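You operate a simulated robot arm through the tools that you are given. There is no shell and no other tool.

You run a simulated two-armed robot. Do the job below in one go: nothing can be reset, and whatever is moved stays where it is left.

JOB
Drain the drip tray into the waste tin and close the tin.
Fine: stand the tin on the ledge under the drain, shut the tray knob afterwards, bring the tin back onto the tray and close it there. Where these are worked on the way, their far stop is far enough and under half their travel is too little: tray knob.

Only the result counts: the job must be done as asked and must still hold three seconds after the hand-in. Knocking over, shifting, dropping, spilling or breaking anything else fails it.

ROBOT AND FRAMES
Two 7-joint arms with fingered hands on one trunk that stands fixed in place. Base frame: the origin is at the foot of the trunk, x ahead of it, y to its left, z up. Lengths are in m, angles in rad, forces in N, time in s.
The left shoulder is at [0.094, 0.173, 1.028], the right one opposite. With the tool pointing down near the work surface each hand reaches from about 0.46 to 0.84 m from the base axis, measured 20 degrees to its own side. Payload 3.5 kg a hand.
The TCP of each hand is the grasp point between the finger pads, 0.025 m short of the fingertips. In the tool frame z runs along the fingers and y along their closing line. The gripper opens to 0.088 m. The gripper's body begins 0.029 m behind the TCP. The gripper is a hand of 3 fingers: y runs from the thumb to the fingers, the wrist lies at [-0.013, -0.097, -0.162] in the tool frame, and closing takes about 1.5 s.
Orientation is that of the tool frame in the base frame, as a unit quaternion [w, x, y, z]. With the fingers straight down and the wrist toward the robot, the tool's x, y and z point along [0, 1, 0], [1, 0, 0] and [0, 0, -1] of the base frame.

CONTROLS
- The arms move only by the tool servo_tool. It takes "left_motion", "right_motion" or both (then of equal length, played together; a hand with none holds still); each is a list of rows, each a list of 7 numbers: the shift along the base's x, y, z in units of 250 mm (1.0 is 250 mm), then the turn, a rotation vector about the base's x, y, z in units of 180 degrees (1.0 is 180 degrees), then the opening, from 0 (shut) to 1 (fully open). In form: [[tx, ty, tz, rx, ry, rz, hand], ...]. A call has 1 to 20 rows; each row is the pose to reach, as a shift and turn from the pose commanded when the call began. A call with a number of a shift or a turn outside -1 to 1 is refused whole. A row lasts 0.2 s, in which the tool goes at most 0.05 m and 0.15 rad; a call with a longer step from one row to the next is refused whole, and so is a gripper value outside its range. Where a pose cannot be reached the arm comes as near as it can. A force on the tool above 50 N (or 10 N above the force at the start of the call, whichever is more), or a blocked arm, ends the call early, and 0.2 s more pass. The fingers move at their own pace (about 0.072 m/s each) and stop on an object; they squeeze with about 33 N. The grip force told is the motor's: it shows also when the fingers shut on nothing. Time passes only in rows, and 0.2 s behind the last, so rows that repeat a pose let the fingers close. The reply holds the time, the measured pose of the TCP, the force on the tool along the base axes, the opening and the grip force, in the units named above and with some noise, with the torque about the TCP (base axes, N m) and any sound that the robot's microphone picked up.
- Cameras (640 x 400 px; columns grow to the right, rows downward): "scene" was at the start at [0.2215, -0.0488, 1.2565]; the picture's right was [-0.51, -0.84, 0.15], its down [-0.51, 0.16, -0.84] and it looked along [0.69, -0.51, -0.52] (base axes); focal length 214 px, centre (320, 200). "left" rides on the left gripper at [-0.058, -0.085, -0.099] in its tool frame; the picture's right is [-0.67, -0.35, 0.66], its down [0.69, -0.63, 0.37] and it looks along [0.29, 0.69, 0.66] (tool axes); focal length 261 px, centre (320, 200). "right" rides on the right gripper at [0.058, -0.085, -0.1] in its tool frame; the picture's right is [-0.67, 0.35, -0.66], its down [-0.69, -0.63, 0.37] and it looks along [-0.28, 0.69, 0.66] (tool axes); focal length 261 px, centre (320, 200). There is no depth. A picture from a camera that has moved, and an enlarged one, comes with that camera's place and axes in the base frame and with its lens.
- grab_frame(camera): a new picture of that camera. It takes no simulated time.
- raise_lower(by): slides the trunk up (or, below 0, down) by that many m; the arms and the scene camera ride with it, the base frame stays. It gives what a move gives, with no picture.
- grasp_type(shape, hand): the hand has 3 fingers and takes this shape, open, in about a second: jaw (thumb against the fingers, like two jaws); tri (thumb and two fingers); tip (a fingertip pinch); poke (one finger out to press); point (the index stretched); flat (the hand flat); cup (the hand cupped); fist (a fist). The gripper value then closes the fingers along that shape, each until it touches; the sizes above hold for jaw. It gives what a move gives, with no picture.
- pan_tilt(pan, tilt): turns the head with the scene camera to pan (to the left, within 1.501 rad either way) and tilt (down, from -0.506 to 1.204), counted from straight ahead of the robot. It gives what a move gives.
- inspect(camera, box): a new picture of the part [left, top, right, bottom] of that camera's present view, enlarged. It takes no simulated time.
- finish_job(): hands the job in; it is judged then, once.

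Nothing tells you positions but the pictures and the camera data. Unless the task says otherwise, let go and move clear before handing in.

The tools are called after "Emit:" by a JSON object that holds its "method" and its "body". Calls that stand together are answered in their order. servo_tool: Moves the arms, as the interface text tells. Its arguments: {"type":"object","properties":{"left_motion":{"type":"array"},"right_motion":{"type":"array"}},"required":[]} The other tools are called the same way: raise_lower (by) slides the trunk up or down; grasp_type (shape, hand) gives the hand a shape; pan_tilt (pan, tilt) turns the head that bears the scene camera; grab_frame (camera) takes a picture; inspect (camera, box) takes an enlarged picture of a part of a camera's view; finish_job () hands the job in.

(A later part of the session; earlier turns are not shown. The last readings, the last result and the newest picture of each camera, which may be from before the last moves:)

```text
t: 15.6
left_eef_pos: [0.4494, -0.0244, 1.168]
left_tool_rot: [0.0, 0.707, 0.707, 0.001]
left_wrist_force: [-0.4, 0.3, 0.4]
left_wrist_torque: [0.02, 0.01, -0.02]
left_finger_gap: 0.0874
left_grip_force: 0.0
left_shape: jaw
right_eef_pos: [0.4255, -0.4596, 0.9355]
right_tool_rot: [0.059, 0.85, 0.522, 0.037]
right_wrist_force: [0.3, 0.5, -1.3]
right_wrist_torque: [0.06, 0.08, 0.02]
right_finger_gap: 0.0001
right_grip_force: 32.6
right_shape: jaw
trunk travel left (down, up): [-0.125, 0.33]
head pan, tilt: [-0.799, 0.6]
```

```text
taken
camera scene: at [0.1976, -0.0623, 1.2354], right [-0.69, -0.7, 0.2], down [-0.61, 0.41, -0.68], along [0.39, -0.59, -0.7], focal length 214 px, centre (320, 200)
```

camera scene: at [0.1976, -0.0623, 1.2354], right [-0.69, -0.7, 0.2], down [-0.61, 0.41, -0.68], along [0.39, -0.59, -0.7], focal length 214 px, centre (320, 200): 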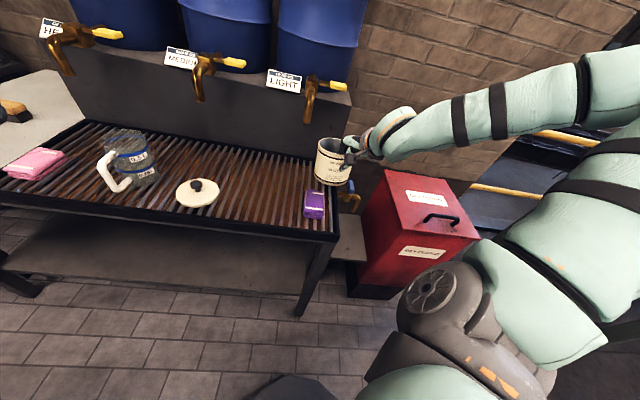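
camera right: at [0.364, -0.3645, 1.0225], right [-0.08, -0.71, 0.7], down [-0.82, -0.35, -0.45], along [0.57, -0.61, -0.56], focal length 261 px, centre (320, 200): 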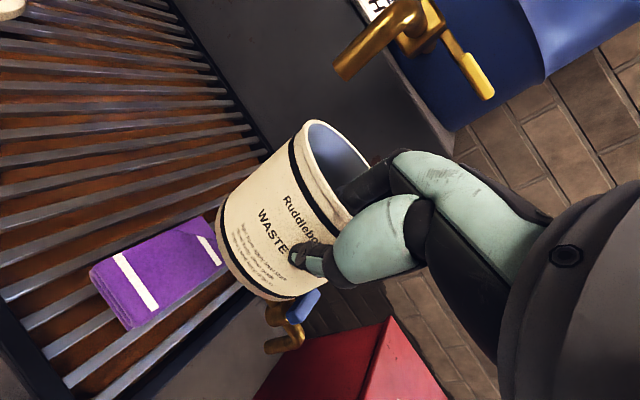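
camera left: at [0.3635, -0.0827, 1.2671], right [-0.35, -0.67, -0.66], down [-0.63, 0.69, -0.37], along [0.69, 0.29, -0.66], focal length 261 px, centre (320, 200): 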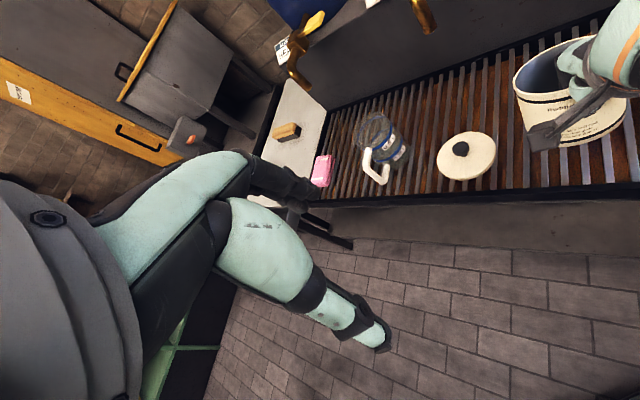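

That worked and the tin is level. I'll continue the arc around to a point above the front of the ledge.

Emit:
{"method": "servo_tool", "body": {"right_motion": [[-0.05, -0.06, 0, 0, 0, 0, 0], [-0.11, -0.13, 0, 0, 0, 0, 0], [-0.18, -0.2, 0, 0, 0, 0, 0], [-0.25, -0.25, 0, 0, 0, 0, 0], [-0.32, -0.28, 0, 0, 0, 0, 0], [-0.4, -0.29, 0, 0, 0, 0, 0], [-0.48, -0.28, 0, 0, 0, 0, 0], [-0.55, -0.27, 0, 0, 0, 0, 0], [-0.6, -0.26, 0, 0, 0, 0, 0], [-0.618, -0.26, 0, 0, 0, 0, 0]]}}

Emit:
{"method": "grab_frame", "body": {"camera": "right"}}

Emit:
{"method": "grab_frame", "body": {"camera": "scene"}}

```text
t: 17.8
left_eef_pos: [0.448, -0.0253, 1.1667]
left_tool_rot: [0.0, 0.707, 0.707, 0.0]
left_wrist_force: [-0.1, 0.8, 0.0]
left_wrist_torque: [-0.01, -0.02, -0.01]
left_finger_gap: 0.0876
left_grip_force: 0.1
left_shape: jaw
right_eef_pos: [0.366, -0.5218, 0.9336]
right_tool_rot: [0.061, 0.851, 0.521, 0.037]
right_wrist_force: [0.2, 0.1, -2.7]
right_wrist_torque: [0.06, 0.09, -0.02]
right_finger_gap: 0.0001
right_grip_force: 32.8
right_shape: jaw
right hand out of reach, approached as far as the arm can: row 4, 5, 6, 7, 8, 9, 10
trunk travel left (down, up): [-0.125, 0.33]
head pan, tilt: [-0.799, 0.6]
```

```text
taken
camera right: at [0.3036, -0.4258, 1.0205], right [-0.08, -0.71, 0.7], down [-0.82, -0.35, -0.45], along [0.57, -0.61, -0.56], focal length 261 px, centre (320, 200)
```

right: 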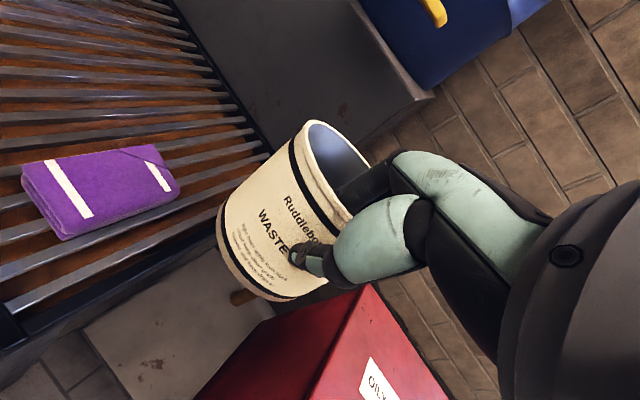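

```text
taken
camera scene: at [0.1976, -0.0624, 1.2355], right [-0.69, -0.7, 0.2], down [-0.61, 0.41, -0.68], along [0.39, -0.59, -0.7], focal length 214 px, centre (320, 200)
```

scene: 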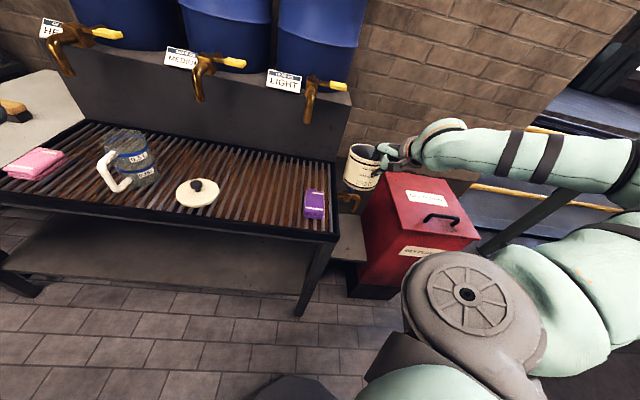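

The arm is near a wrist or elbow limit at this height. I'll raise the trunk so the arm works lower relative to the shoulder, and later use the trunk itself to come down.

Emit:
{"method": "raise_lower", "body": {"by": 0.25}}

```text
t: 20.4
left_eef_pos: [0.4486, -0.0266, 1.4182]
left_tool_rot: [0.0, 0.707, 0.707, 0.0]
left_wrist_force: [0.4, -0.8, 0.3]
left_wrist_torque: [-0.01, -0.02, 0.01]
left_finger_gap: 0.0875
left_grip_force: 0.1
left_shape: jaw
right_eef_pos: [0.3644, -0.5172, 1.183]
right_tool_rot: [0.059, 0.85, 0.522, 0.038]
right_wrist_force: [-0.1, -0.4, -1.8]
right_wrist_torque: [0.02, 0.04, -0.01]
right_finger_gap: 0.0
right_grip_force: 33.2
right_shape: jaw
trunk travel left (down, up): [-0.375, 0.08]
head pan, tilt: [-0.799, 0.6]
```

The trunk is up. I'll bring the hand back down to the same working height, which leaves the arm in a more extended posture.

Emit:
{"method": "servo_tool", "body": {"right_motion": [[0, 0, -0.1, 0, 0, 0, 0], [0, 0, -0.22, 0, 0, 0, 0], [0, 0, -0.35, 0, 0, 0, 0], [0, 0, -0.48, 0, 0, 0, 0], [0, 0, -0.61, 0, 0, 0, 0], [0, 0, -0.74, 0, 0, 0, 0], [0, 0, -0.86, 0, 0, 0, 0], [0, 0, -0.95, 0, 0, 0, 0], [0, 0, -0.98, 0, 0, 0, 0]]}}

Emit:
{"method": "grab_frame", "body": {"camera": "right"}}

Emit:
{"method": "grab_frame", "body": {"camera": "scene"}}

```text
t: 22.4
left_eef_pos: [0.4483, -0.0258, 1.4181]
left_tool_rot: [0.0, 0.707, 0.707, 0.0]
left_wrist_force: [0.0, -0.2, 0.3]
left_wrist_torque: [-0.01, -0.03, 0.02]
left_finger_gap: 0.0878
left_grip_force: 0.0
left_shape: jaw
right_eef_pos: [0.3624, -0.5182, 0.9375]
right_tool_rot: [0.06, 0.85, 0.522, 0.037]
right_wrist_force: [0.1, 0.6, -2.5]
right_wrist_torque: [0.06, 0.08, -0.02]
right_finger_gap: 0.0
right_grip_force: 32.9
right_shape: jaw
trunk travel left (down, up): [-0.375, 0.08]
head pan, tilt: [-0.799, 0.6]
```

```text
taken
camera right: at [0.3015, -0.4219, 1.0247], right [-0.08, -0.71, 0.7], down [-0.82, -0.35, -0.45], along [0.57, -0.61, -0.56], focal length 261 px, centre (320, 200)
```

right: 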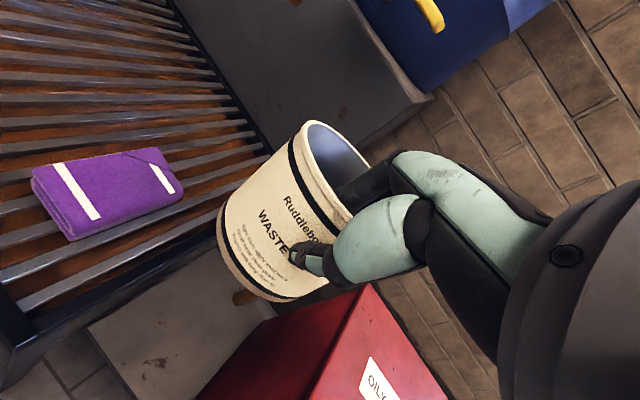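

```text
taken
camera scene: at [0.0607, -0.0625, 1.5283], right [-0.72, -0.7, 0.01], down [-0.41, 0.41, -0.82], along [0.56, -0.59, -0.58], focal length 214 px, centre (320, 200)
```

scene: 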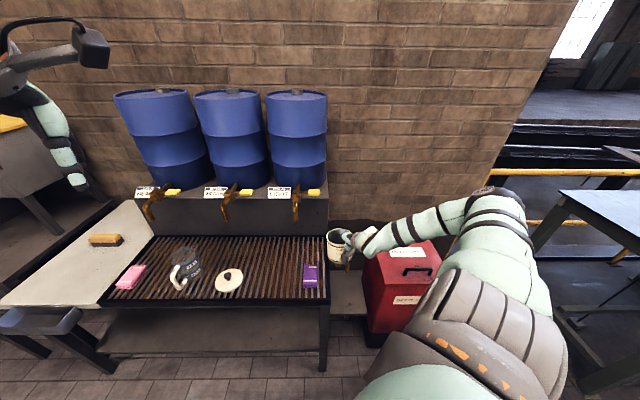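

The arm has room now. I'll move around toward the robot-side front of the ledge.

Emit:
{"method": "servo_tool", "body": {"right_motion": [[-0.05, 0, 0, 0, 0, 0, 0], [-0.1, 0, 0, 0, 0, 0, 0], [-0.16, -0.005, 0, 0, 0, 0, 0], [-0.22, -0.01, 0, 0, 0, 0, 0], [-0.28, -0.01, 0, 0, 0, 0, 0], [-0.33, -0.013, 0, 0, 0, 0, 0], [-0.365, -0.013, 0, 0, 0, 0, 0]]}}

Emit:
{"method": "grab_frame", "body": {"camera": "right"}}

Emit:
{"method": "grab_frame", "body": {"camera": "scene"}}

```text
t: 24.0
left_eef_pos: [0.448, -0.0257, 1.418]
left_tool_rot: [0.0, 0.708, 0.707, 0.0]
left_wrist_force: [0.5, -0.9, -0.5]
left_wrist_torque: [0.01, -0.01, -0.01]
left_finger_gap: 0.0877
left_grip_force: 0.0
left_shape: jaw
right_eef_pos: [0.2714, -0.5211, 0.9393]
right_tool_rot: [0.059, 0.85, 0.522, 0.037]
right_wrist_force: [-0.7, 0.7, -2.1]
right_wrist_torque: [0.04, 0.08, -0.04]
right_finger_gap: 0.0
right_grip_force: 32.6
right_shape: jaw
trunk travel left (down, up): [-0.375, 0.08]
head pan, tilt: [-0.799, 0.6]
```

```text
taken
camera right: at [0.211, -0.426, 1.0261], right [-0.08, -0.71, 0.7], down [-0.82, -0.35, -0.45], along [0.57, -0.61, -0.56], focal length 261 px, centre (320, 200)
```

right: 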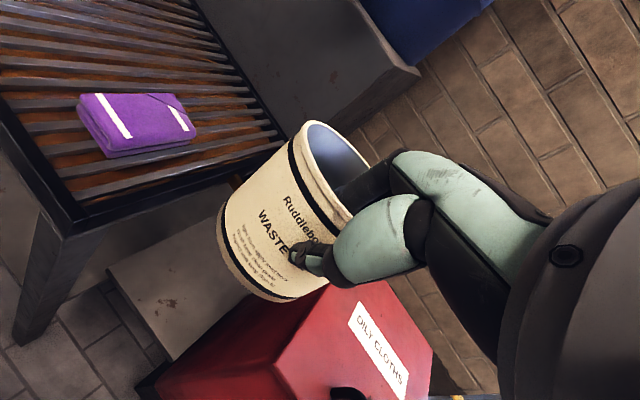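

```text
taken
camera scene: at [0.0602, -0.0625, 1.5283], right [-0.72, -0.7, 0.01], down [-0.41, 0.41, -0.82], along [0.56, -0.59, -0.58], focal length 214 px, centre (320, 200)
```

scene: 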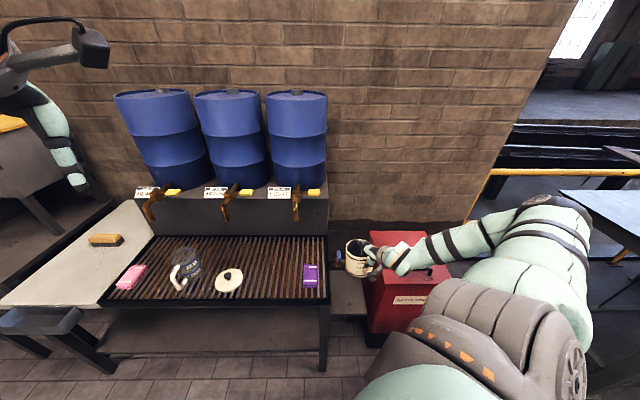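

The hand has reached the point above the front of the ledge. I'll zoom in from the scene camera to refine the tap, ledge, bin and tin positions.

Emit:
{"method": "inspect", "body": {"camera": "scene", "box": [290, 220, 450, 360]}}

Emit:
{"method": "inspect", "body": {"camera": "scene", "box": [310, 225, 390, 295]}}

Emit:
{"method": "inspect", "body": {"camera": "scene", "box": [130, 210, 350, 350]}}

```text
2.86 times, centred on (370, 290) of scene
camera zoom: at [0.0602, -0.0625, 1.5283], right [-0.72, -0.7, 0.01], down [-0.41, 0.41, -0.82], along [0.56, -0.59, -0.58], focal length 613 px, centre (177, -57)
```

zoom: 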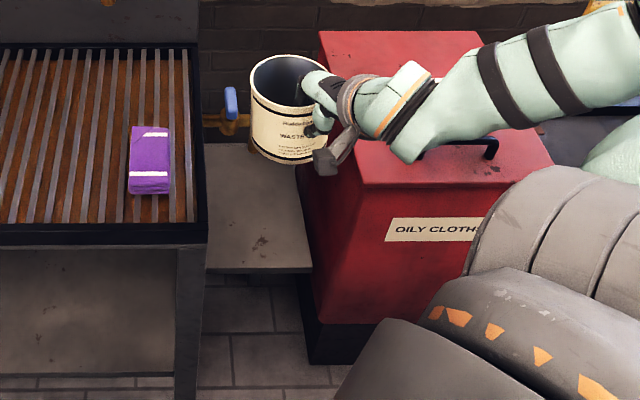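

```text
5.71 times, centred on (350, 260) of scene
camera zoom: at [0.0602, -0.0625, 1.5283], right [-0.72, -0.7, 0.01], down [-0.41, 0.41, -0.82], along [0.56, -0.59, -0.58], focal length 1226 px, centre (149, -143)
```

zoom: 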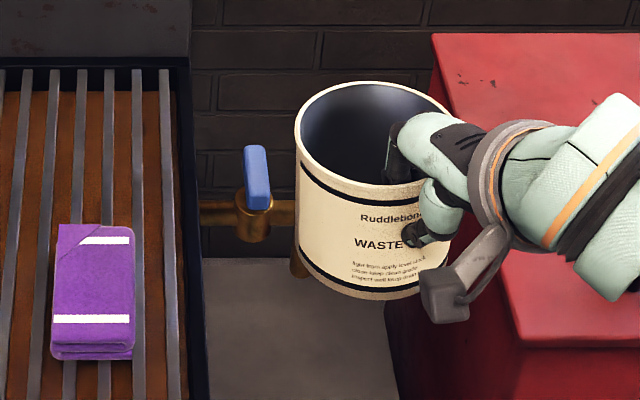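

```text
2.86 times, centred on (240, 280) of scene
camera zoom: at [0.0602, -0.0625, 1.5283], right [-0.72, -0.7, 0.01], down [-0.41, 0.41, -0.82], along [0.56, -0.59, -0.58], focal length 613 px, centre (549, -29)
```

zoom: 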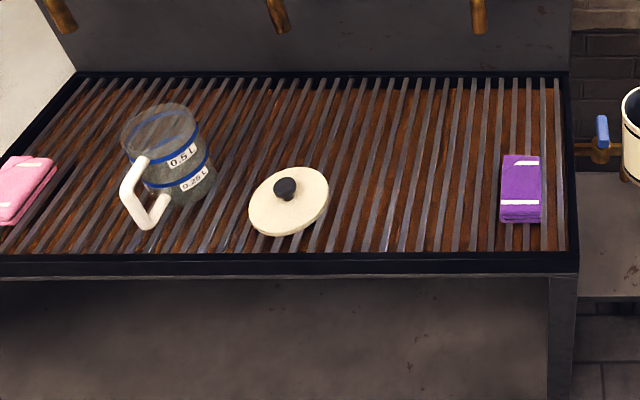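

My refined estimates are:
- Spout tip: about (0.404, -0.620, 0.653)
- Ledge: about z 0.475
- Bin: left side well clear of the hand

Before going down I'll test that the arm can make the inward slide at this height, then return.

Emit:
{"method": "servo_tool", "body": {"right_motion": [[0.06, -0.05, 0, 0, 0, 0, 0], [0.13, -0.11, 0, 0, 0, 0, 0], [0.2, -0.17, 0, 0, 0, 0, 0], [0.27, -0.23, 0, 0, 0, 0, 0], [0.32, -0.272, 0, 0, 0, 0, 0], [0.32, -0.272, 0, 0, 0, 0, 0]]}}

Emit:
{"method": "grab_frame", "body": {"camera": "scene"}}

Emit:
{"method": "inspect", "body": {"camera": "scene", "box": [310, 205, 410, 295]}}

Emit:
{"method": "grab_frame", "body": {"camera": "right"}}

```text
t: 25.4
left_eef_pos: [0.4476, -0.0262, 1.4181]
left_tool_rot: [0.0, 0.707, 0.708, 0.0]
left_wrist_force: [-0.1, 1.0, -0.4]
left_wrist_torque: [0.02, -0.01, -0.04]
left_finger_gap: 0.0877
left_grip_force: 0.0
left_shape: jaw
right_eef_pos: [0.3535, -0.5877, 0.939]
right_tool_rot: [0.059, 0.851, 0.521, 0.038]
right_wrist_force: [0.3, -0.2, -1.9]
right_wrist_torque: [0.02, 0.08, 0.01]
right_finger_gap: 0.0001
right_grip_force: 32.6
right_shape: jaw
trunk travel left (down, up): [-0.375, 0.08]
head pan, tilt: [-0.799, 0.6]
```

```text
taken
camera scene: at [0.0605, -0.0625, 1.5283], right [-0.72, -0.7, 0.01], down [-0.41, 0.41, -0.82], along [0.56, -0.59, -0.58], focal length 214 px, centre (320, 200)
```

scene: 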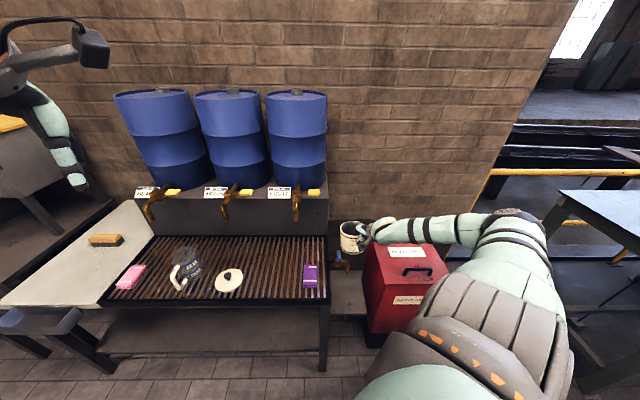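

```text
4.44 times, centred on (360, 250) of scene
camera zoom: at [0.0605, -0.0625, 1.5283], right [-0.72, -0.7, 0.01], down [-0.41, 0.41, -0.82], along [0.56, -0.59, -0.58], focal length 953 px, centre (142, -22)
```

zoom: 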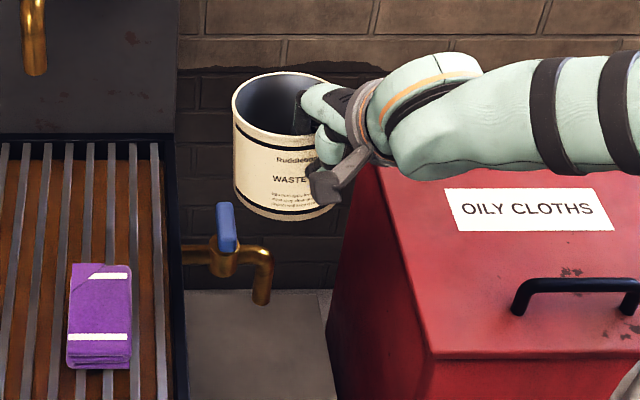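

```text
taken
camera right: at [0.2923, -0.4928, 1.0255], right [-0.08, -0.71, 0.7], down [-0.82, -0.35, -0.45], along [0.57, -0.61, -0.56], focal length 261 px, centre (320, 200)
```

right: 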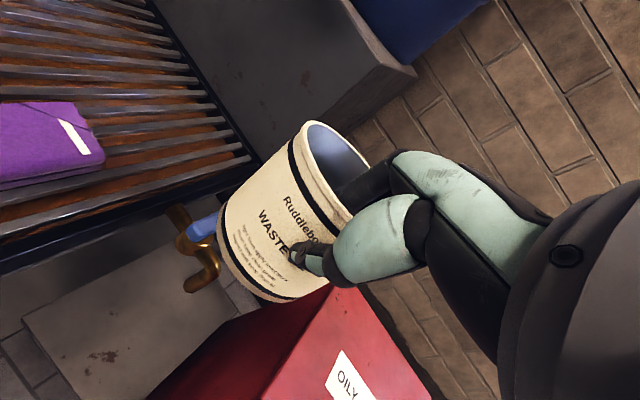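

The slide is reachable and the tap is now in clear view. I'll zoom the wrist camera onto the tap and ledge for a better fix.

Emit:
{"method": "inspect", "body": {"camera": "right", "box": [150, 180, 270, 300]}}

Emit:
{"method": "inspect", "body": {"camera": "right", "box": [0, 200, 260, 400]}}

```text
3.33 times, centred on (210, 240) of right
camera zoom: at [0.2923, -0.4928, 1.0255], right [-0.08, -0.71, 0.7], down [-0.82, -0.35, -0.45], along [0.57, -0.61, -0.56], focal length 869 px, centre (687, 67)
```

zoom: 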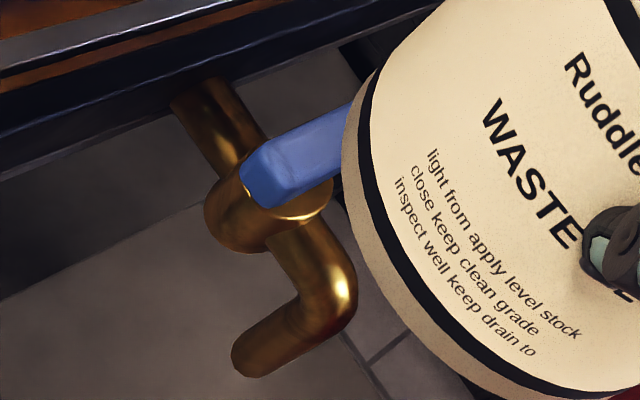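

```text
2.00 times, centred on (130, 300) of right
camera zoom: at [0.2923, -0.4928, 1.0255], right [-0.08, -0.71, 0.7], down [-0.82, -0.35, -0.45], along [0.57, -0.61, -0.56], focal length 521 px, centre (700, 0)
```

zoom: 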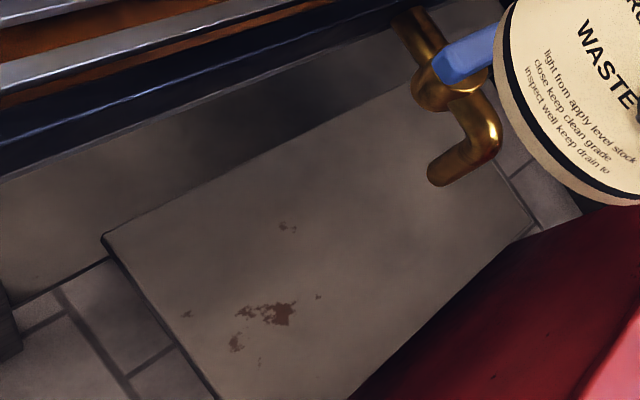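

The spout tip comes out at about (0.408, -0.6205, 0.66), and the ledge is centred under it. I'll back out to the clear descent point, then lower the trunk.

Emit:
{"method": "servo_tool", "body": {"right_motion": [[-0.06, 0.05, 0, 0, 0, 0, 0], [-0.13, 0.11, 0, 0, 0, 0, 0], [-0.2, 0.17, 0, 0, 0, 0, 0], [-0.27, 0.23, 0, 0, 0, 0, 0], [-0.32, 0.272, 0, 0, 0, 0, 0], [-0.32, 0.272, 0, 0, 0, 0, 0]]}}

Emit:
{"method": "raise_lower", "body": {"by": -0.2}}

Emit:
{"method": "grab_frame", "body": {"camera": "right"}}

Emit:
{"method": "grab_frame", "body": {"camera": "scene"}}

```text
t: 26.8
left_eef_pos: [0.4482, -0.0257, 1.4188]
left_tool_rot: [0.0, 0.707, 0.707, 0.0]
left_wrist_force: [0.5, 0.9, 0.8]
left_wrist_torque: [0.0, -0.02, 0.02]
left_finger_gap: 0.0876
left_grip_force: 0.1
left_shape: jaw
right_eef_pos: [0.27, -0.5197, 0.9388]
right_tool_rot: [0.059, 0.85, 0.522, 0.037]
right_wrist_force: [0.3, 0.1, -1.4]
right_wrist_torque: [0.02, 0.08, 0.03]
right_finger_gap: 0.0
right_grip_force: 32.9
right_shape: jaw
trunk travel left (down, up): [-0.375, 0.08]
head pan, tilt: [-0.799, 0.6]
```

```text
t: 28.9
left_eef_pos: [0.4475, -0.0254, 1.2189]
left_tool_rot: [-0.001, 0.707, 0.707, 0.0]
left_wrist_force: [-0.8, 0.4, 0.2]
left_wrist_torque: [0.01, -0.01, 0.03]
left_finger_gap: 0.088
left_grip_force: 0.0
left_shape: jaw
right_eef_pos: [0.2713, -0.5213, 0.7379]
right_tool_rot: [0.061, 0.851, 0.52, 0.037]
right_wrist_force: [0.0, -0.7, -1.4]
right_wrist_torque: [0.04, 0.13, 0.03]
right_finger_gap: 0.0
right_grip_force: 32.7
right_shape: jaw
trunk travel left (down, up): [-0.175, 0.28]
head pan, tilt: [-0.799, 0.6]
```

```text
taken
camera right: at [0.211, -0.4249, 0.8257], right [-0.08, -0.71, 0.7], down [-0.82, -0.35, -0.45], along [0.57, -0.61, -0.56], focal length 261 px, centre (320, 200)
```

right: 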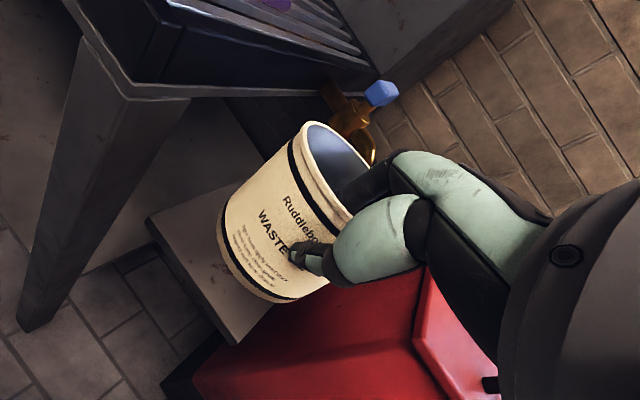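

```text
taken
camera scene: at [0.1578, -0.0624, 1.3025], right [-0.7, -0.7, 0.15], down [-0.55, 0.41, -0.73], along [0.45, -0.59, -0.67], focal length 214 px, centre (320, 200)
```

scene: 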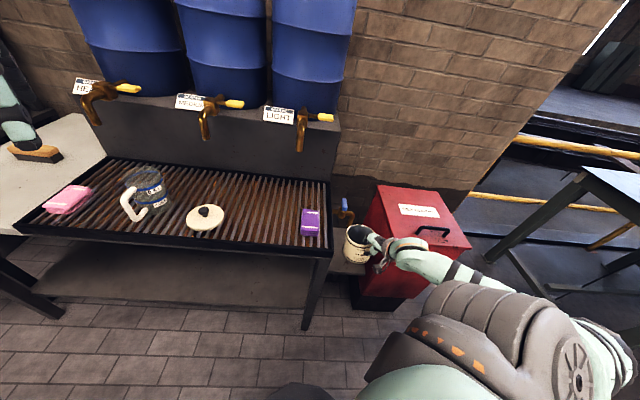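

The descent is clear, with the tin in front of the tap and above the ledge's front edge. I'll lower the trunk further to just above ledge height.

Emit:
{"method": "raise_lower", "body": {"by": -0.14}}

Emit:
{"method": "grab_frame", "body": {"camera": "right"}}

Emit:
{"method": "grab_frame", "body": {"camera": "scene"}}

Emit:
{"method": "inspect", "body": {"camera": "scene", "box": [300, 170, 440, 290]}}

```text
t: 30.6
left_eef_pos: [0.4482, -0.026, 1.0791]
left_tool_rot: [0.001, 0.707, 0.707, 0.001]
left_wrist_force: [0.1, 0.4, 0.2]
left_wrist_torque: [0.0, -0.04, 0.0]
left_finger_gap: 0.0874
left_grip_force: 0.0
left_shape: jaw
right_eef_pos: [0.2725, -0.5205, 0.599]
right_tool_rot: [0.06, 0.85, 0.521, 0.037]
right_wrist_force: [-0.2, 1.2, -1.9]
right_wrist_torque: [0.01, 0.06, 0.02]
right_finger_gap: 0.0
right_grip_force: 32.8
right_shape: jaw
trunk travel left (down, up): [-0.035, 0.42]
head pan, tilt: [-0.799, 0.6]
```

```text
taken
camera right: at [0.2108, -0.4248, 0.686], right [-0.08, -0.71, 0.7], down [-0.82, -0.35, -0.45], along [0.57, -0.61, -0.56], focal length 261 px, centre (320, 200)
```

right: 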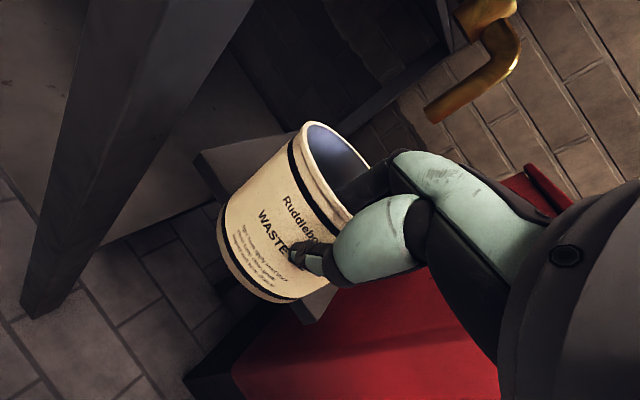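

```text
taken
camera scene: at [0.2776, -0.0624, 1.0982], right [-0.64, -0.7, 0.32], down [-0.72, 0.41, -0.57], along [0.27, -0.59, -0.76], focal length 214 px, centre (320, 200)
```

scene: 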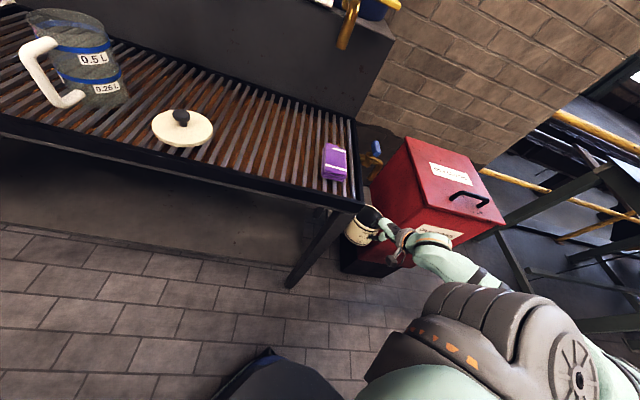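

```text
3.33 times, centred on (370, 230) of scene
camera zoom: at [0.2776, -0.0624, 1.0982], right [-0.64, -0.7, 0.32], down [-0.72, 0.41, -0.57], along [0.27, -0.59, -0.76], focal length 715 px, centre (153, 100)
```

zoom: 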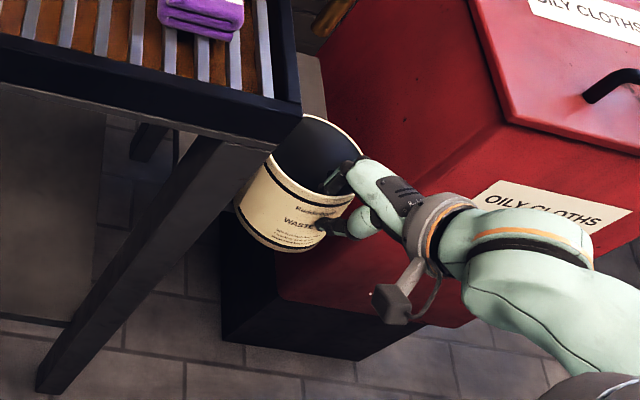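

From this view the spout tip fits (0.408, -0.622, 0.662) and the ledge top is near z 0.48. I'll drop a little more and slide the tin straight in under the spout, keeping about 1.5 cm above the ledge.

Emit:
{"method": "servo_tool", "body": {"right_motion": [[0, 0, -0.06, 0, 0, 0, 0], [0, 0, -0.116, 0, 0, 0, 0], [0.04, -0.034, -0.116, 0, 0, 0, 0], [0.09, -0.077, -0.116, 0, 0, 0, 0], [0.14, -0.119, -0.116, 0, 0, 0, 0], [0.19, -0.162, -0.116, 0, 0, 0, 0], [0.24, -0.204, -0.116, 0, 0, 0, 0], [0.24, -0.204, -0.116, 0, 0, 0, 0]]}}

Emit:
{"method": "grab_frame", "body": {"camera": "right"}}

Emit:
{"method": "inspect", "body": {"camera": "scene", "box": [300, 120, 440, 260]}}

```text
t: 32.4
left_eef_pos: [0.4455, -0.0226, 1.0786]
left_tool_rot: [0.002, 0.707, 0.707, 0.0]
left_wrist_force: [0.7, 0.5, -0.3]
left_wrist_torque: [0.04, 0.02, 0.0]
left_finger_gap: 0.0877
left_grip_force: 0.1
left_shape: jaw
right_eef_pos: [0.3329, -0.5693, 0.5729]
right_tool_rot: [0.061, 0.85, 0.522, 0.038]
right_wrist_force: [-6.6, 6.8, 25.7]
right_wrist_torque: [0.18, -0.01, 0.14]
right_finger_gap: 0.0009
right_grip_force: 32.9
right_shape: jaw
trunk travel left (down, up): [-0.035, 0.42]
head pan, tilt: [-0.799, 0.6]
```

```text
taken
camera right: at [0.2707, -0.4729, 0.6591], right [-0.08, -0.71, 0.7], down [-0.82, -0.35, -0.45], along [0.57, -0.61, -0.55], focal length 261 px, centre (320, 200)
```

right: 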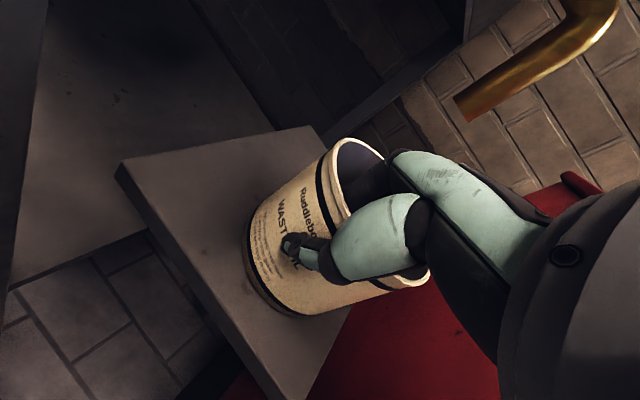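

```text
2.86 times, centred on (370, 190) of scene
camera zoom: at [0.2759, -0.0586, 1.0989], right [-0.64, -0.7, 0.32], down [-0.72, 0.4, -0.57], along [0.27, -0.59, -0.76], focal length 613 px, centre (177, 229)
```

zoom: 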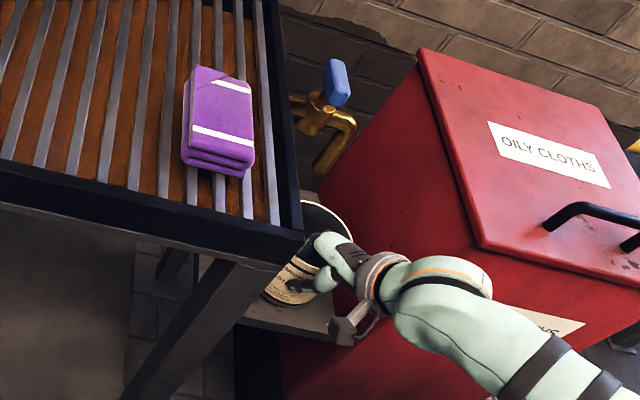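

The tin touched the ledge earlier than expected, with 26 N upward and the ledge near z 0.49–0.50. I'll ease up to relieve the contact and look at how the tin sits in the hand.

Emit:
{"method": "servo_tool", "body": {"right_motion": [[0, 0, 0.02, 0, 0, 0, 0], [0, 0, 0.04, 0, 0, 0, 0], [0, 0, 0.06, 0, 0, 0, 0], [0, 0, 0.06, 0, 0, 0, 0]]}}

Emit:
{"method": "grab_frame", "body": {"camera": "right"}}

Emit:
{"method": "inspect", "body": {"camera": "scene", "box": [330, 170, 410, 250]}}

```text
t: 33.4
left_eef_pos: [0.4494, -0.0253, 1.0798]
left_tool_rot: [0.0, 0.707, 0.707, 0.0]
left_wrist_force: [0.8, -0.1, -0.6]
left_wrist_torque: [0.01, 0.0, -0.02]
left_finger_gap: 0.0877
left_grip_force: 0.0
left_shape: jaw
right_eef_pos: [0.3318, -0.5714, 0.5835]
right_tool_rot: [0.059, 0.85, 0.522, 0.037]
right_wrist_force: [0.2, 0.2, -1.7]
right_wrist_torque: [0.04, 0.02, 0.0]
right_finger_gap: 0.0002
right_grip_force: 33.0
right_shape: jaw
trunk travel left (down, up): [-0.035, 0.42]
head pan, tilt: [-0.799, 0.6]
```

```text
taken
camera right: at [0.2709, -0.4755, 0.6704], right [-0.08, -0.71, 0.7], down [-0.82, -0.35, -0.45], along [0.57, -0.61, -0.56], focal length 261 px, centre (320, 200)
```

right: 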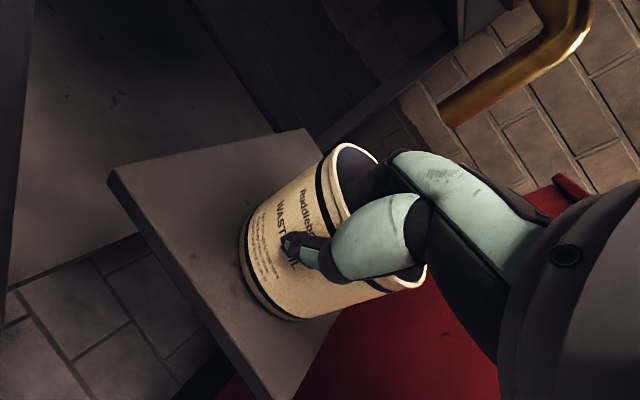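

```text
5.00 times, centred on (370, 210) of scene
camera zoom: at [0.2786, -0.0626, 1.0977], right [-0.64, -0.7, 0.32], down [-0.72, 0.41, -0.56], along [0.26, -0.59, -0.76], focal length 1072 px, centre (70, 150)
```

zoom: 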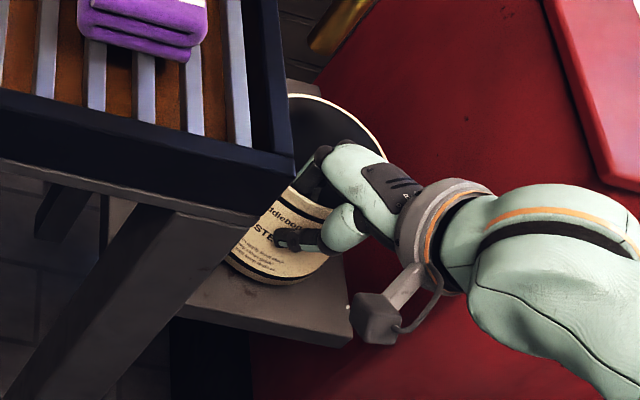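

The tin has rotated a bit in the pinch but is free of the ledge again. I'll zoom in to judge its attitude.

Emit:
{"method": "inspect", "body": {"camera": "right", "box": [220, 120, 460, 340]}}

Emit:
{"method": "grab_frame", "body": {"camera": "scene"}}

```text
1.82 times, centred on (340, 230) of right
camera zoom: at [0.2709, -0.4755, 0.6704], right [-0.08, -0.71, 0.7], down [-0.82, -0.35, -0.45], along [0.57, -0.61, -0.56], focal length 474 px, centre (284, 146)
```

zoom: 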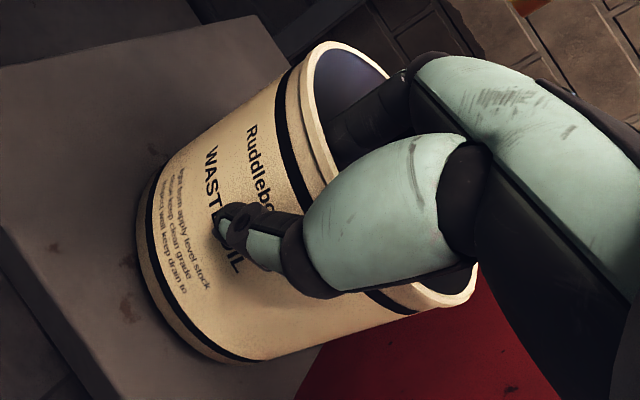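

```text
taken
camera scene: at [0.2786, -0.0626, 1.0977], right [-0.64, -0.7, 0.32], down [-0.72, 0.41, -0.56], along [0.26, -0.59, -0.76], focal length 214 px, centre (320, 200)
```

scene: 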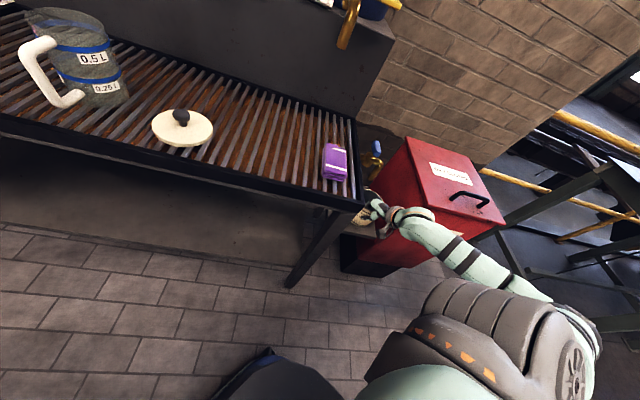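

The tin swung about 25° around the pinch and now hangs about 7° off level. Its centre is near (0.36, -0.61), so a shift of about 3.5 cm along +x puts it under the spout, slightly to the front for hand clearance. I'll slide there just above the ledge.

Emit:
{"method": "servo_tool", "body": {"right_motion": [[0.0, 0, 0.012, 0, 0, 0, 0], [0.03, 0, 0.012, 0, 0, 0, 0], [0.07, 0, 0.012, 0, 0, 0, 0], [0.11, 0, 0.012, 0, 0, 0, 0], [0.141, 0.003, 0.012, 0, 0, 0, 0], [0.141, 0.003, 0.012, 0, 0, 0, 0]]}}

Emit:
{"method": "grab_frame", "body": {"camera": "right"}}

Emit:
{"method": "inspect", "body": {"camera": "scene", "box": [320, 130, 420, 230]}}

```text
t: 34.8
left_eef_pos: [0.4497, -0.0249, 1.0786]
left_tool_rot: [0.0, 0.707, 0.708, 0.0]
left_wrist_force: [0.1, 0.3, -0.1]
left_wrist_torque: [-0.01, 0.01, 0.01]
left_finger_gap: 0.0877
left_grip_force: 0.0
left_shape: jaw
right_eef_pos: [0.3679, -0.5705, 0.5881]
right_tool_rot: [0.059, 0.85, 0.522, 0.037]
right_wrist_force: [0.2, 1.2, -1.8]
right_wrist_torque: [0.05, 0.08, 0.05]
right_finger_gap: 0.0002
right_grip_force: 32.9
right_shape: jaw
trunk travel left (down, up): [-0.035, 0.42]
head pan, tilt: [-0.799, 0.6]
```

```text
taken
camera right: at [0.306, -0.4748, 0.6747], right [-0.08, -0.71, 0.7], down [-0.82, -0.35, -0.45], along [0.57, -0.61, -0.56], focal length 261 px, centre (320, 200)
```

right: 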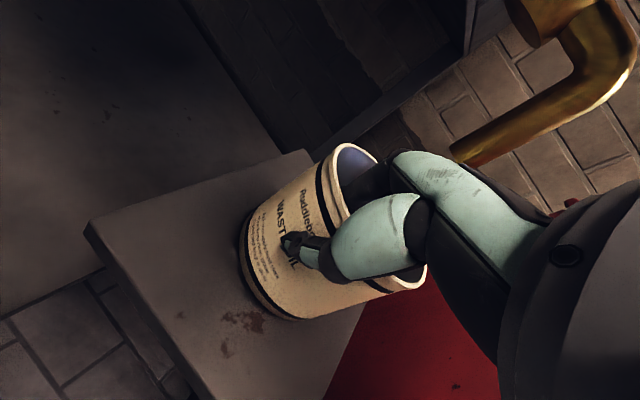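

```text
4.00 times, centred on (370, 180) of scene
camera zoom: at [0.2785, -0.0625, 1.0978], right [-0.64, -0.7, 0.32], down [-0.72, 0.41, -0.56], along [0.26, -0.59, -0.76], focal length 858 px, centre (120, 280)
```

zoom: 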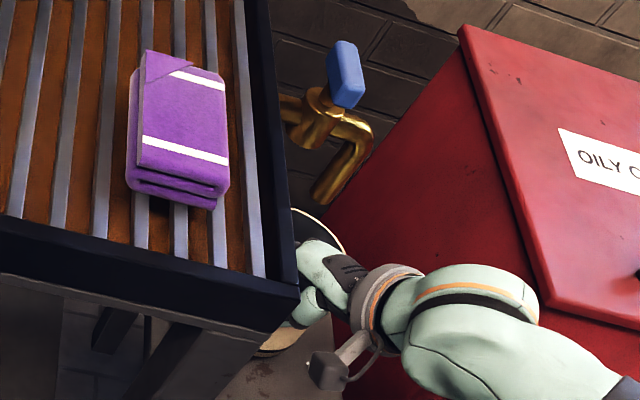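

The spout tip is above the tin's mouth and the hand is clear of it. I'll lower gently until the tin meets the ledge.

Emit:
{"method": "servo_tool", "body": {"right_motion": [[0, 0, -0.015, 0, 0, 0, 0], [0, 0, -0.03, 0, 0, 0, 0], [0, 0, -0.045, 0, 0, 0, 0], [0, 0, -0.045, 0, 0, 0, 0]]}}

Emit:
{"method": "grab_frame", "body": {"camera": "right"}}

```text
t: 35.8
left_eef_pos: [0.4481, -0.0245, 1.0767]
left_tool_rot: [0.0, 0.707, 0.708, 0.0]
left_wrist_force: [-0.6, 0.6, -0.1]
left_wrist_torque: [-0.01, 0.0, 0.01]
left_finger_gap: 0.0878
left_grip_force: 0.2
left_shape: jaw
right_eef_pos: [0.3678, -0.5709, 0.5759]
right_tool_rot: [0.059, 0.85, 0.522, 0.037]
right_wrist_force: [-0.4, 1.1, 0.0]
right_wrist_torque: [0.0, -0.01, 0.03]
right_finger_gap: 0.0
right_grip_force: 32.8
right_shape: jaw
trunk travel left (down, up): [-0.035, 0.42]
head pan, tilt: [-0.799, 0.6]
```

```text
taken
camera right: at [0.3071, -0.475, 0.663], right [-0.08, -0.71, 0.7], down [-0.82, -0.35, -0.45], along [0.57, -0.61, -0.56], focal length 261 px, centre (320, 200)
```

right: 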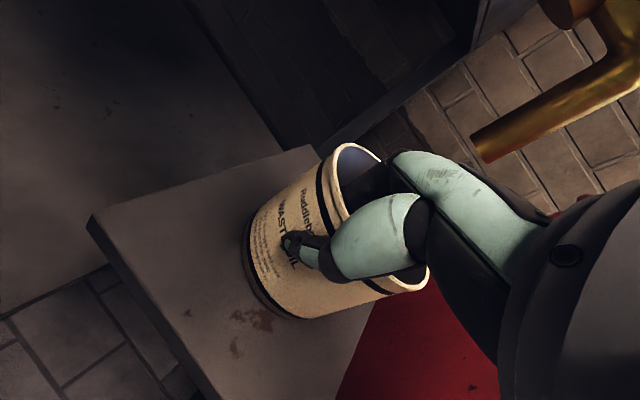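

The ledge now takes the tin's weight. I'll ease down a few more millimetres and open the fingers partway so the tin settles flat.

Emit:
{"method": "servo_tool", "body": {"right_motion": [[0, 0, -0.012, 0, 0, 0, 0], [0, 0, -0.02, 0, 0, 0, 0], [0, 0, -0.02, 0, 0, 0, 0.1], [0, 0, -0.02, 0, 0, 0, 0.25], [0, 0, -0.02, 0, 0, 0, 0.35], [0, 0, -0.02, 0, 0, 0, 0.35], [0, 0, -0.02, 0, 0, 0, 0.35]]}}

Emit:
{"method": "grab_frame", "body": {"camera": "right"}}

Emit:
{"method": "inspect", "body": {"camera": "scene", "box": [320, 130, 420, 230]}}

```text
t: 37.4
left_eef_pos: [0.4484, -0.0252, 1.0789]
left_tool_rot: [0.001, 0.708, 0.706, 0.001]
left_wrist_force: [0.0, 0.0, -0.1]
left_wrist_torque: [-0.01, 0.01, 0.05]
left_finger_gap: 0.0879
left_grip_force: 0.1
left_shape: jaw
right_eef_pos: [0.3673, -0.5709, 0.5711]
right_tool_rot: [0.059, 0.85, 0.522, 0.037]
right_wrist_force: [0.9, 1.0, 0.0]
right_wrist_torque: [0.01, 0.0, 0.05]
right_finger_gap: 0.0303
right_grip_force: 0.0
right_shape: jaw
trunk travel left (down, up): [-0.035, 0.42]
head pan, tilt: [-0.799, 0.6]
```

```text
taken
camera right: at [0.3056, -0.4744, 0.6578], right [-0.08, -0.71, 0.7], down [-0.82, -0.35, -0.45], along [0.57, -0.61, -0.56], focal length 261 px, centre (320, 200)
```

right: 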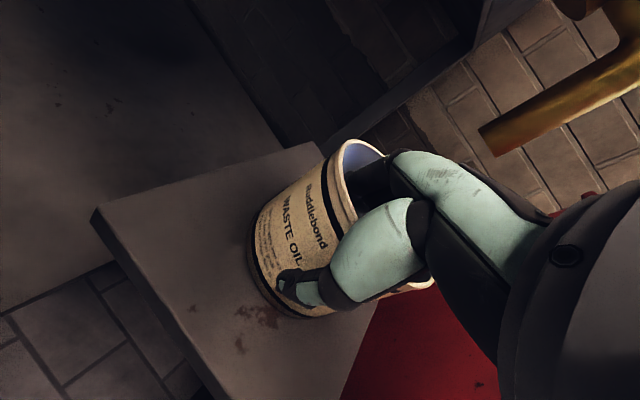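

```text
4.00 times, centred on (370, 180) of scene
camera zoom: at [0.2783, -0.0622, 1.0979], right [-0.64, -0.7, 0.32], down [-0.72, 0.41, -0.56], along [0.26, -0.59, -0.76], focal length 858 px, centre (120, 280)
```

zoom: 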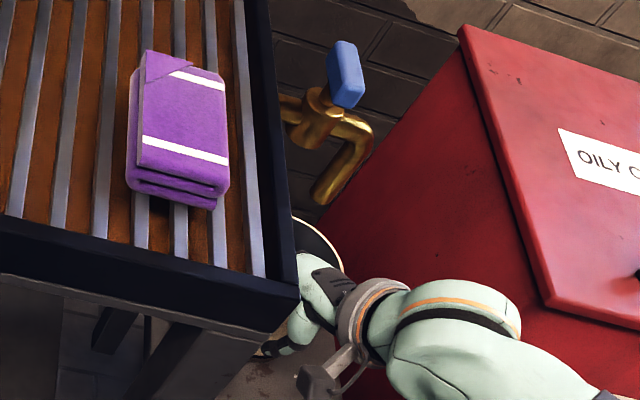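

The tin is released on the ledge under the spout. I'll withdraw up and back, away from the spout.

Emit:
{"method": "servo_tool", "body": {"right_motion": [[-0.02, 0.01, 0.04, 0, 0, 0, 0.35], [-0.028, 0.014, 0.12, 0, 0, 0, 0.35], [-0.03, 0.015, 0.2, 0, 0, 0, 0.35], [-0.08, 0.04, 0.26, 0, 0, 0, 0.35], [-0.2, 0.1, 0.32, 0, 0, 0, 0.35], [-0.32, 0.16, 0.4, 0, 0, 0, 0.35]]}}

Emit:
{"method": "grab_frame", "body": {"camera": "right"}}

Emit:
{"method": "inspect", "body": {"camera": "scene", "box": [320, 130, 420, 230]}}

```text
t: 38.8
left_eef_pos: [0.4474, -0.0243, 1.0774]
left_tool_rot: [0.0, 0.707, 0.707, 0.0]
left_wrist_force: [0.7, 0.0, -0.3]
left_wrist_torque: [-0.03, -0.01, 0.0]
left_finger_gap: 0.0878
left_grip_force: 0.1
left_shape: jaw
right_eef_pos: [0.2881, -0.529, 0.6733]
right_tool_rot: [0.059, 0.85, 0.523, 0.038]
right_wrist_force: [0.2, 0.5, 0.1]
right_wrist_torque: [-0.01, 0.03, -0.03]
right_finger_gap: 0.0302
right_grip_force: 0.0
right_shape: jaw
trunk travel left (down, up): [-0.035, 0.42]
head pan, tilt: [-0.799, 0.6]
```

```text
taken
camera right: at [0.2259, -0.4329, 0.7605], right [-0.08, -0.71, 0.7], down [-0.82, -0.35, -0.45], along [0.57, -0.61, -0.56], focal length 261 px, centre (320, 200)
```

right: 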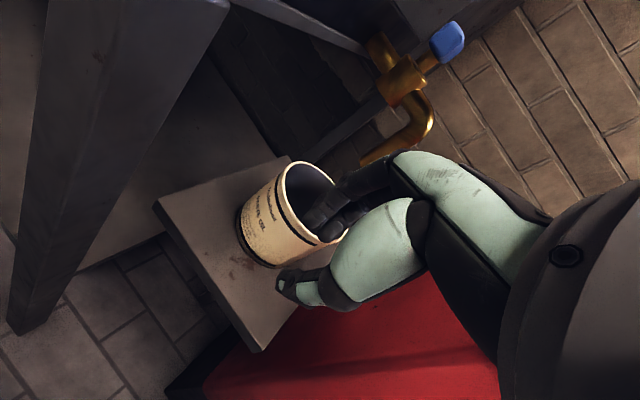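

```text
4.00 times, centred on (370, 180) of scene
camera zoom: at [0.2778, -0.0614, 1.0981], right [-0.64, -0.7, 0.32], down [-0.72, 0.4, -0.57], along [0.27, -0.59, -0.76], focal length 858 px, centre (120, 280)
```

zoom: 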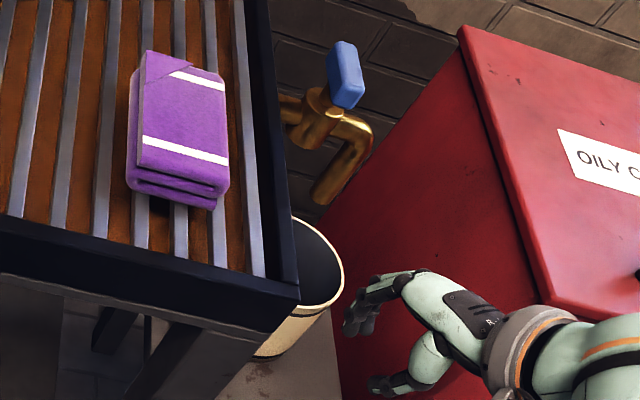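

The tin stands flat on the ledge under the spout. I'll raise the trunk to lift the hand clear and view the whole area before working the knob.

Emit:
{"method": "raise_lower", "body": {"by": 0.3}}

Emit:
{"method": "grab_frame", "body": {"camera": "right"}}

Emit:
{"method": "grab_frame", "body": {"camera": "scene"}}

Emit:
{"method": "inspect", "body": {"camera": "scene", "box": [310, 210, 410, 300]}}

```text
t: 41.8
left_eef_pos: [0.4487, -0.0248, 1.3779]
left_tool_rot: [0.0, 0.707, 0.707, 0.001]
left_wrist_force: [0.6, 0.3, -0.3]
left_wrist_torque: [0.0, -0.02, 0.0]
left_finger_gap: 0.0879
left_grip_force: 0.0
left_shape: jaw
right_eef_pos: [0.2873, -0.5302, 0.9719]
right_tool_rot: [0.059, 0.85, 0.522, 0.036]
right_wrist_force: [1.1, -0.5, -1.0]
right_wrist_torque: [-0.01, 0.01, 0.02]
right_finger_gap: 0.0306
right_grip_force: 0.1
right_shape: jaw
trunk travel left (down, up): [-0.335, 0.12]
head pan, tilt: [-0.799, 0.6]
```

```text
taken
camera right: at [0.2265, -0.435, 1.0584], right [-0.08, -0.71, 0.7], down [-0.82, -0.35, -0.45], along [0.57, -0.61, -0.56], focal length 261 px, centre (320, 200)
```

right: 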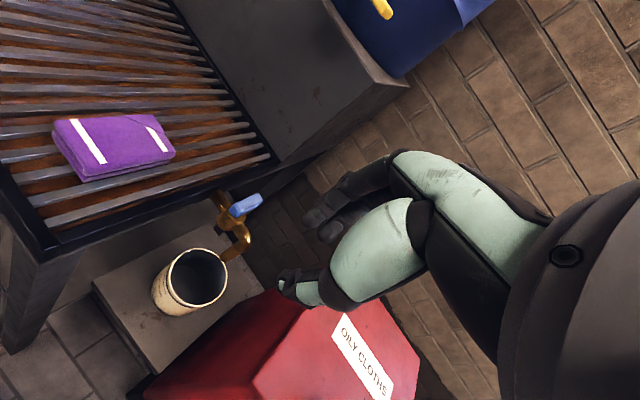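

```text
taken
camera scene: at [0.0719, -0.0623, 1.4857], right [-0.72, -0.7, 0.03], down [-0.43, 0.41, -0.81], along [0.55, -0.59, -0.59], focal length 214 px, centre (320, 200)
```

scene: 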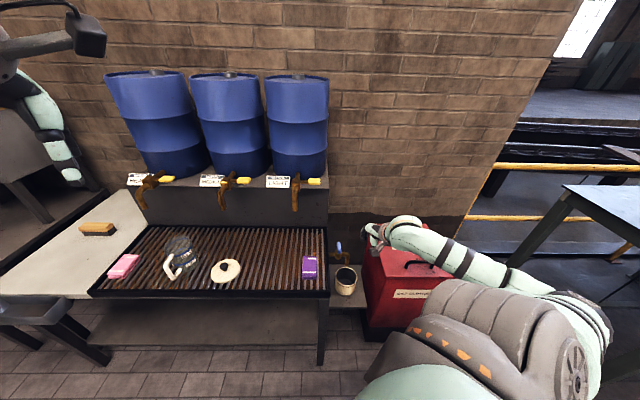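

```text
4.44 times, centred on (360, 255) of scene
camera zoom: at [0.0719, -0.0623, 1.4857], right [-0.72, -0.7, 0.03], down [-0.43, 0.41, -0.81], along [0.55, -0.59, -0.59], focal length 953 px, centre (142, -44)
```

zoom: 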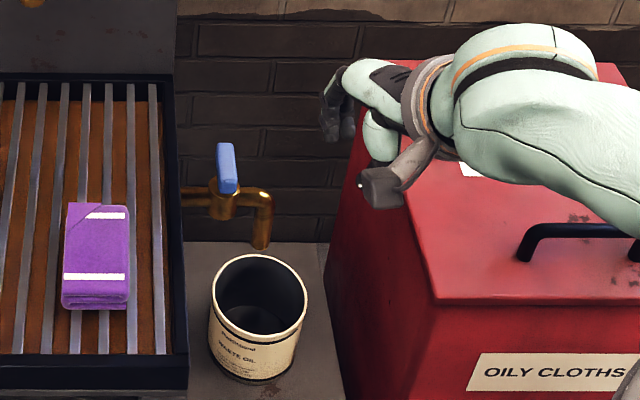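

The tin sits nearly centred under the spout, about 1 cm toward the front. Next comes the knob, so I'll zoom in for its exact position and shape.

Emit:
{"method": "inspect", "body": {"camera": "right", "box": [190, 170, 290, 270]}}

Emit:
{"method": "inspect", "body": {"camera": "scene", "box": [325, 230, 375, 275]}}

```text
4.00 times, centred on (240, 220) of right
camera zoom: at [0.2265, -0.435, 1.0584], right [-0.08, -0.71, 0.7], down [-0.82, -0.35, -0.45], along [0.57, -0.61, -0.56], focal length 1043 px, centre (640, 120)
```

zoom: 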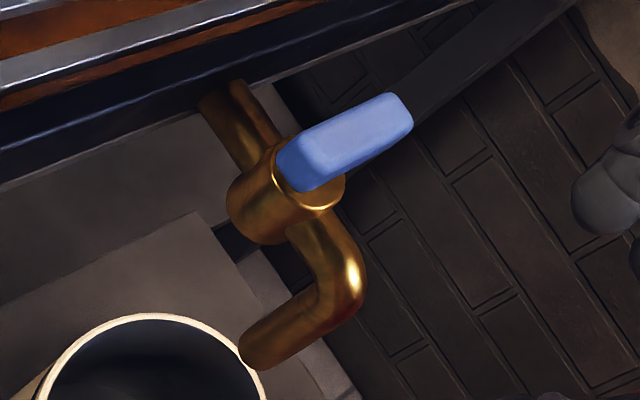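

```text
8.89 times, centred on (350, 252) of scene
camera zoom: at [0.0719, -0.0623, 1.4857], right [-0.72, -0.7, 0.03], down [-0.43, 0.41, -0.81], along [0.55, -0.59, -0.59], focal length 1906 px, centre (53, -267)
```

zoom: 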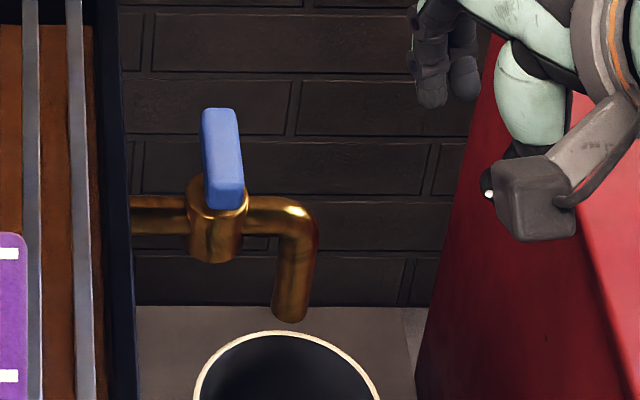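

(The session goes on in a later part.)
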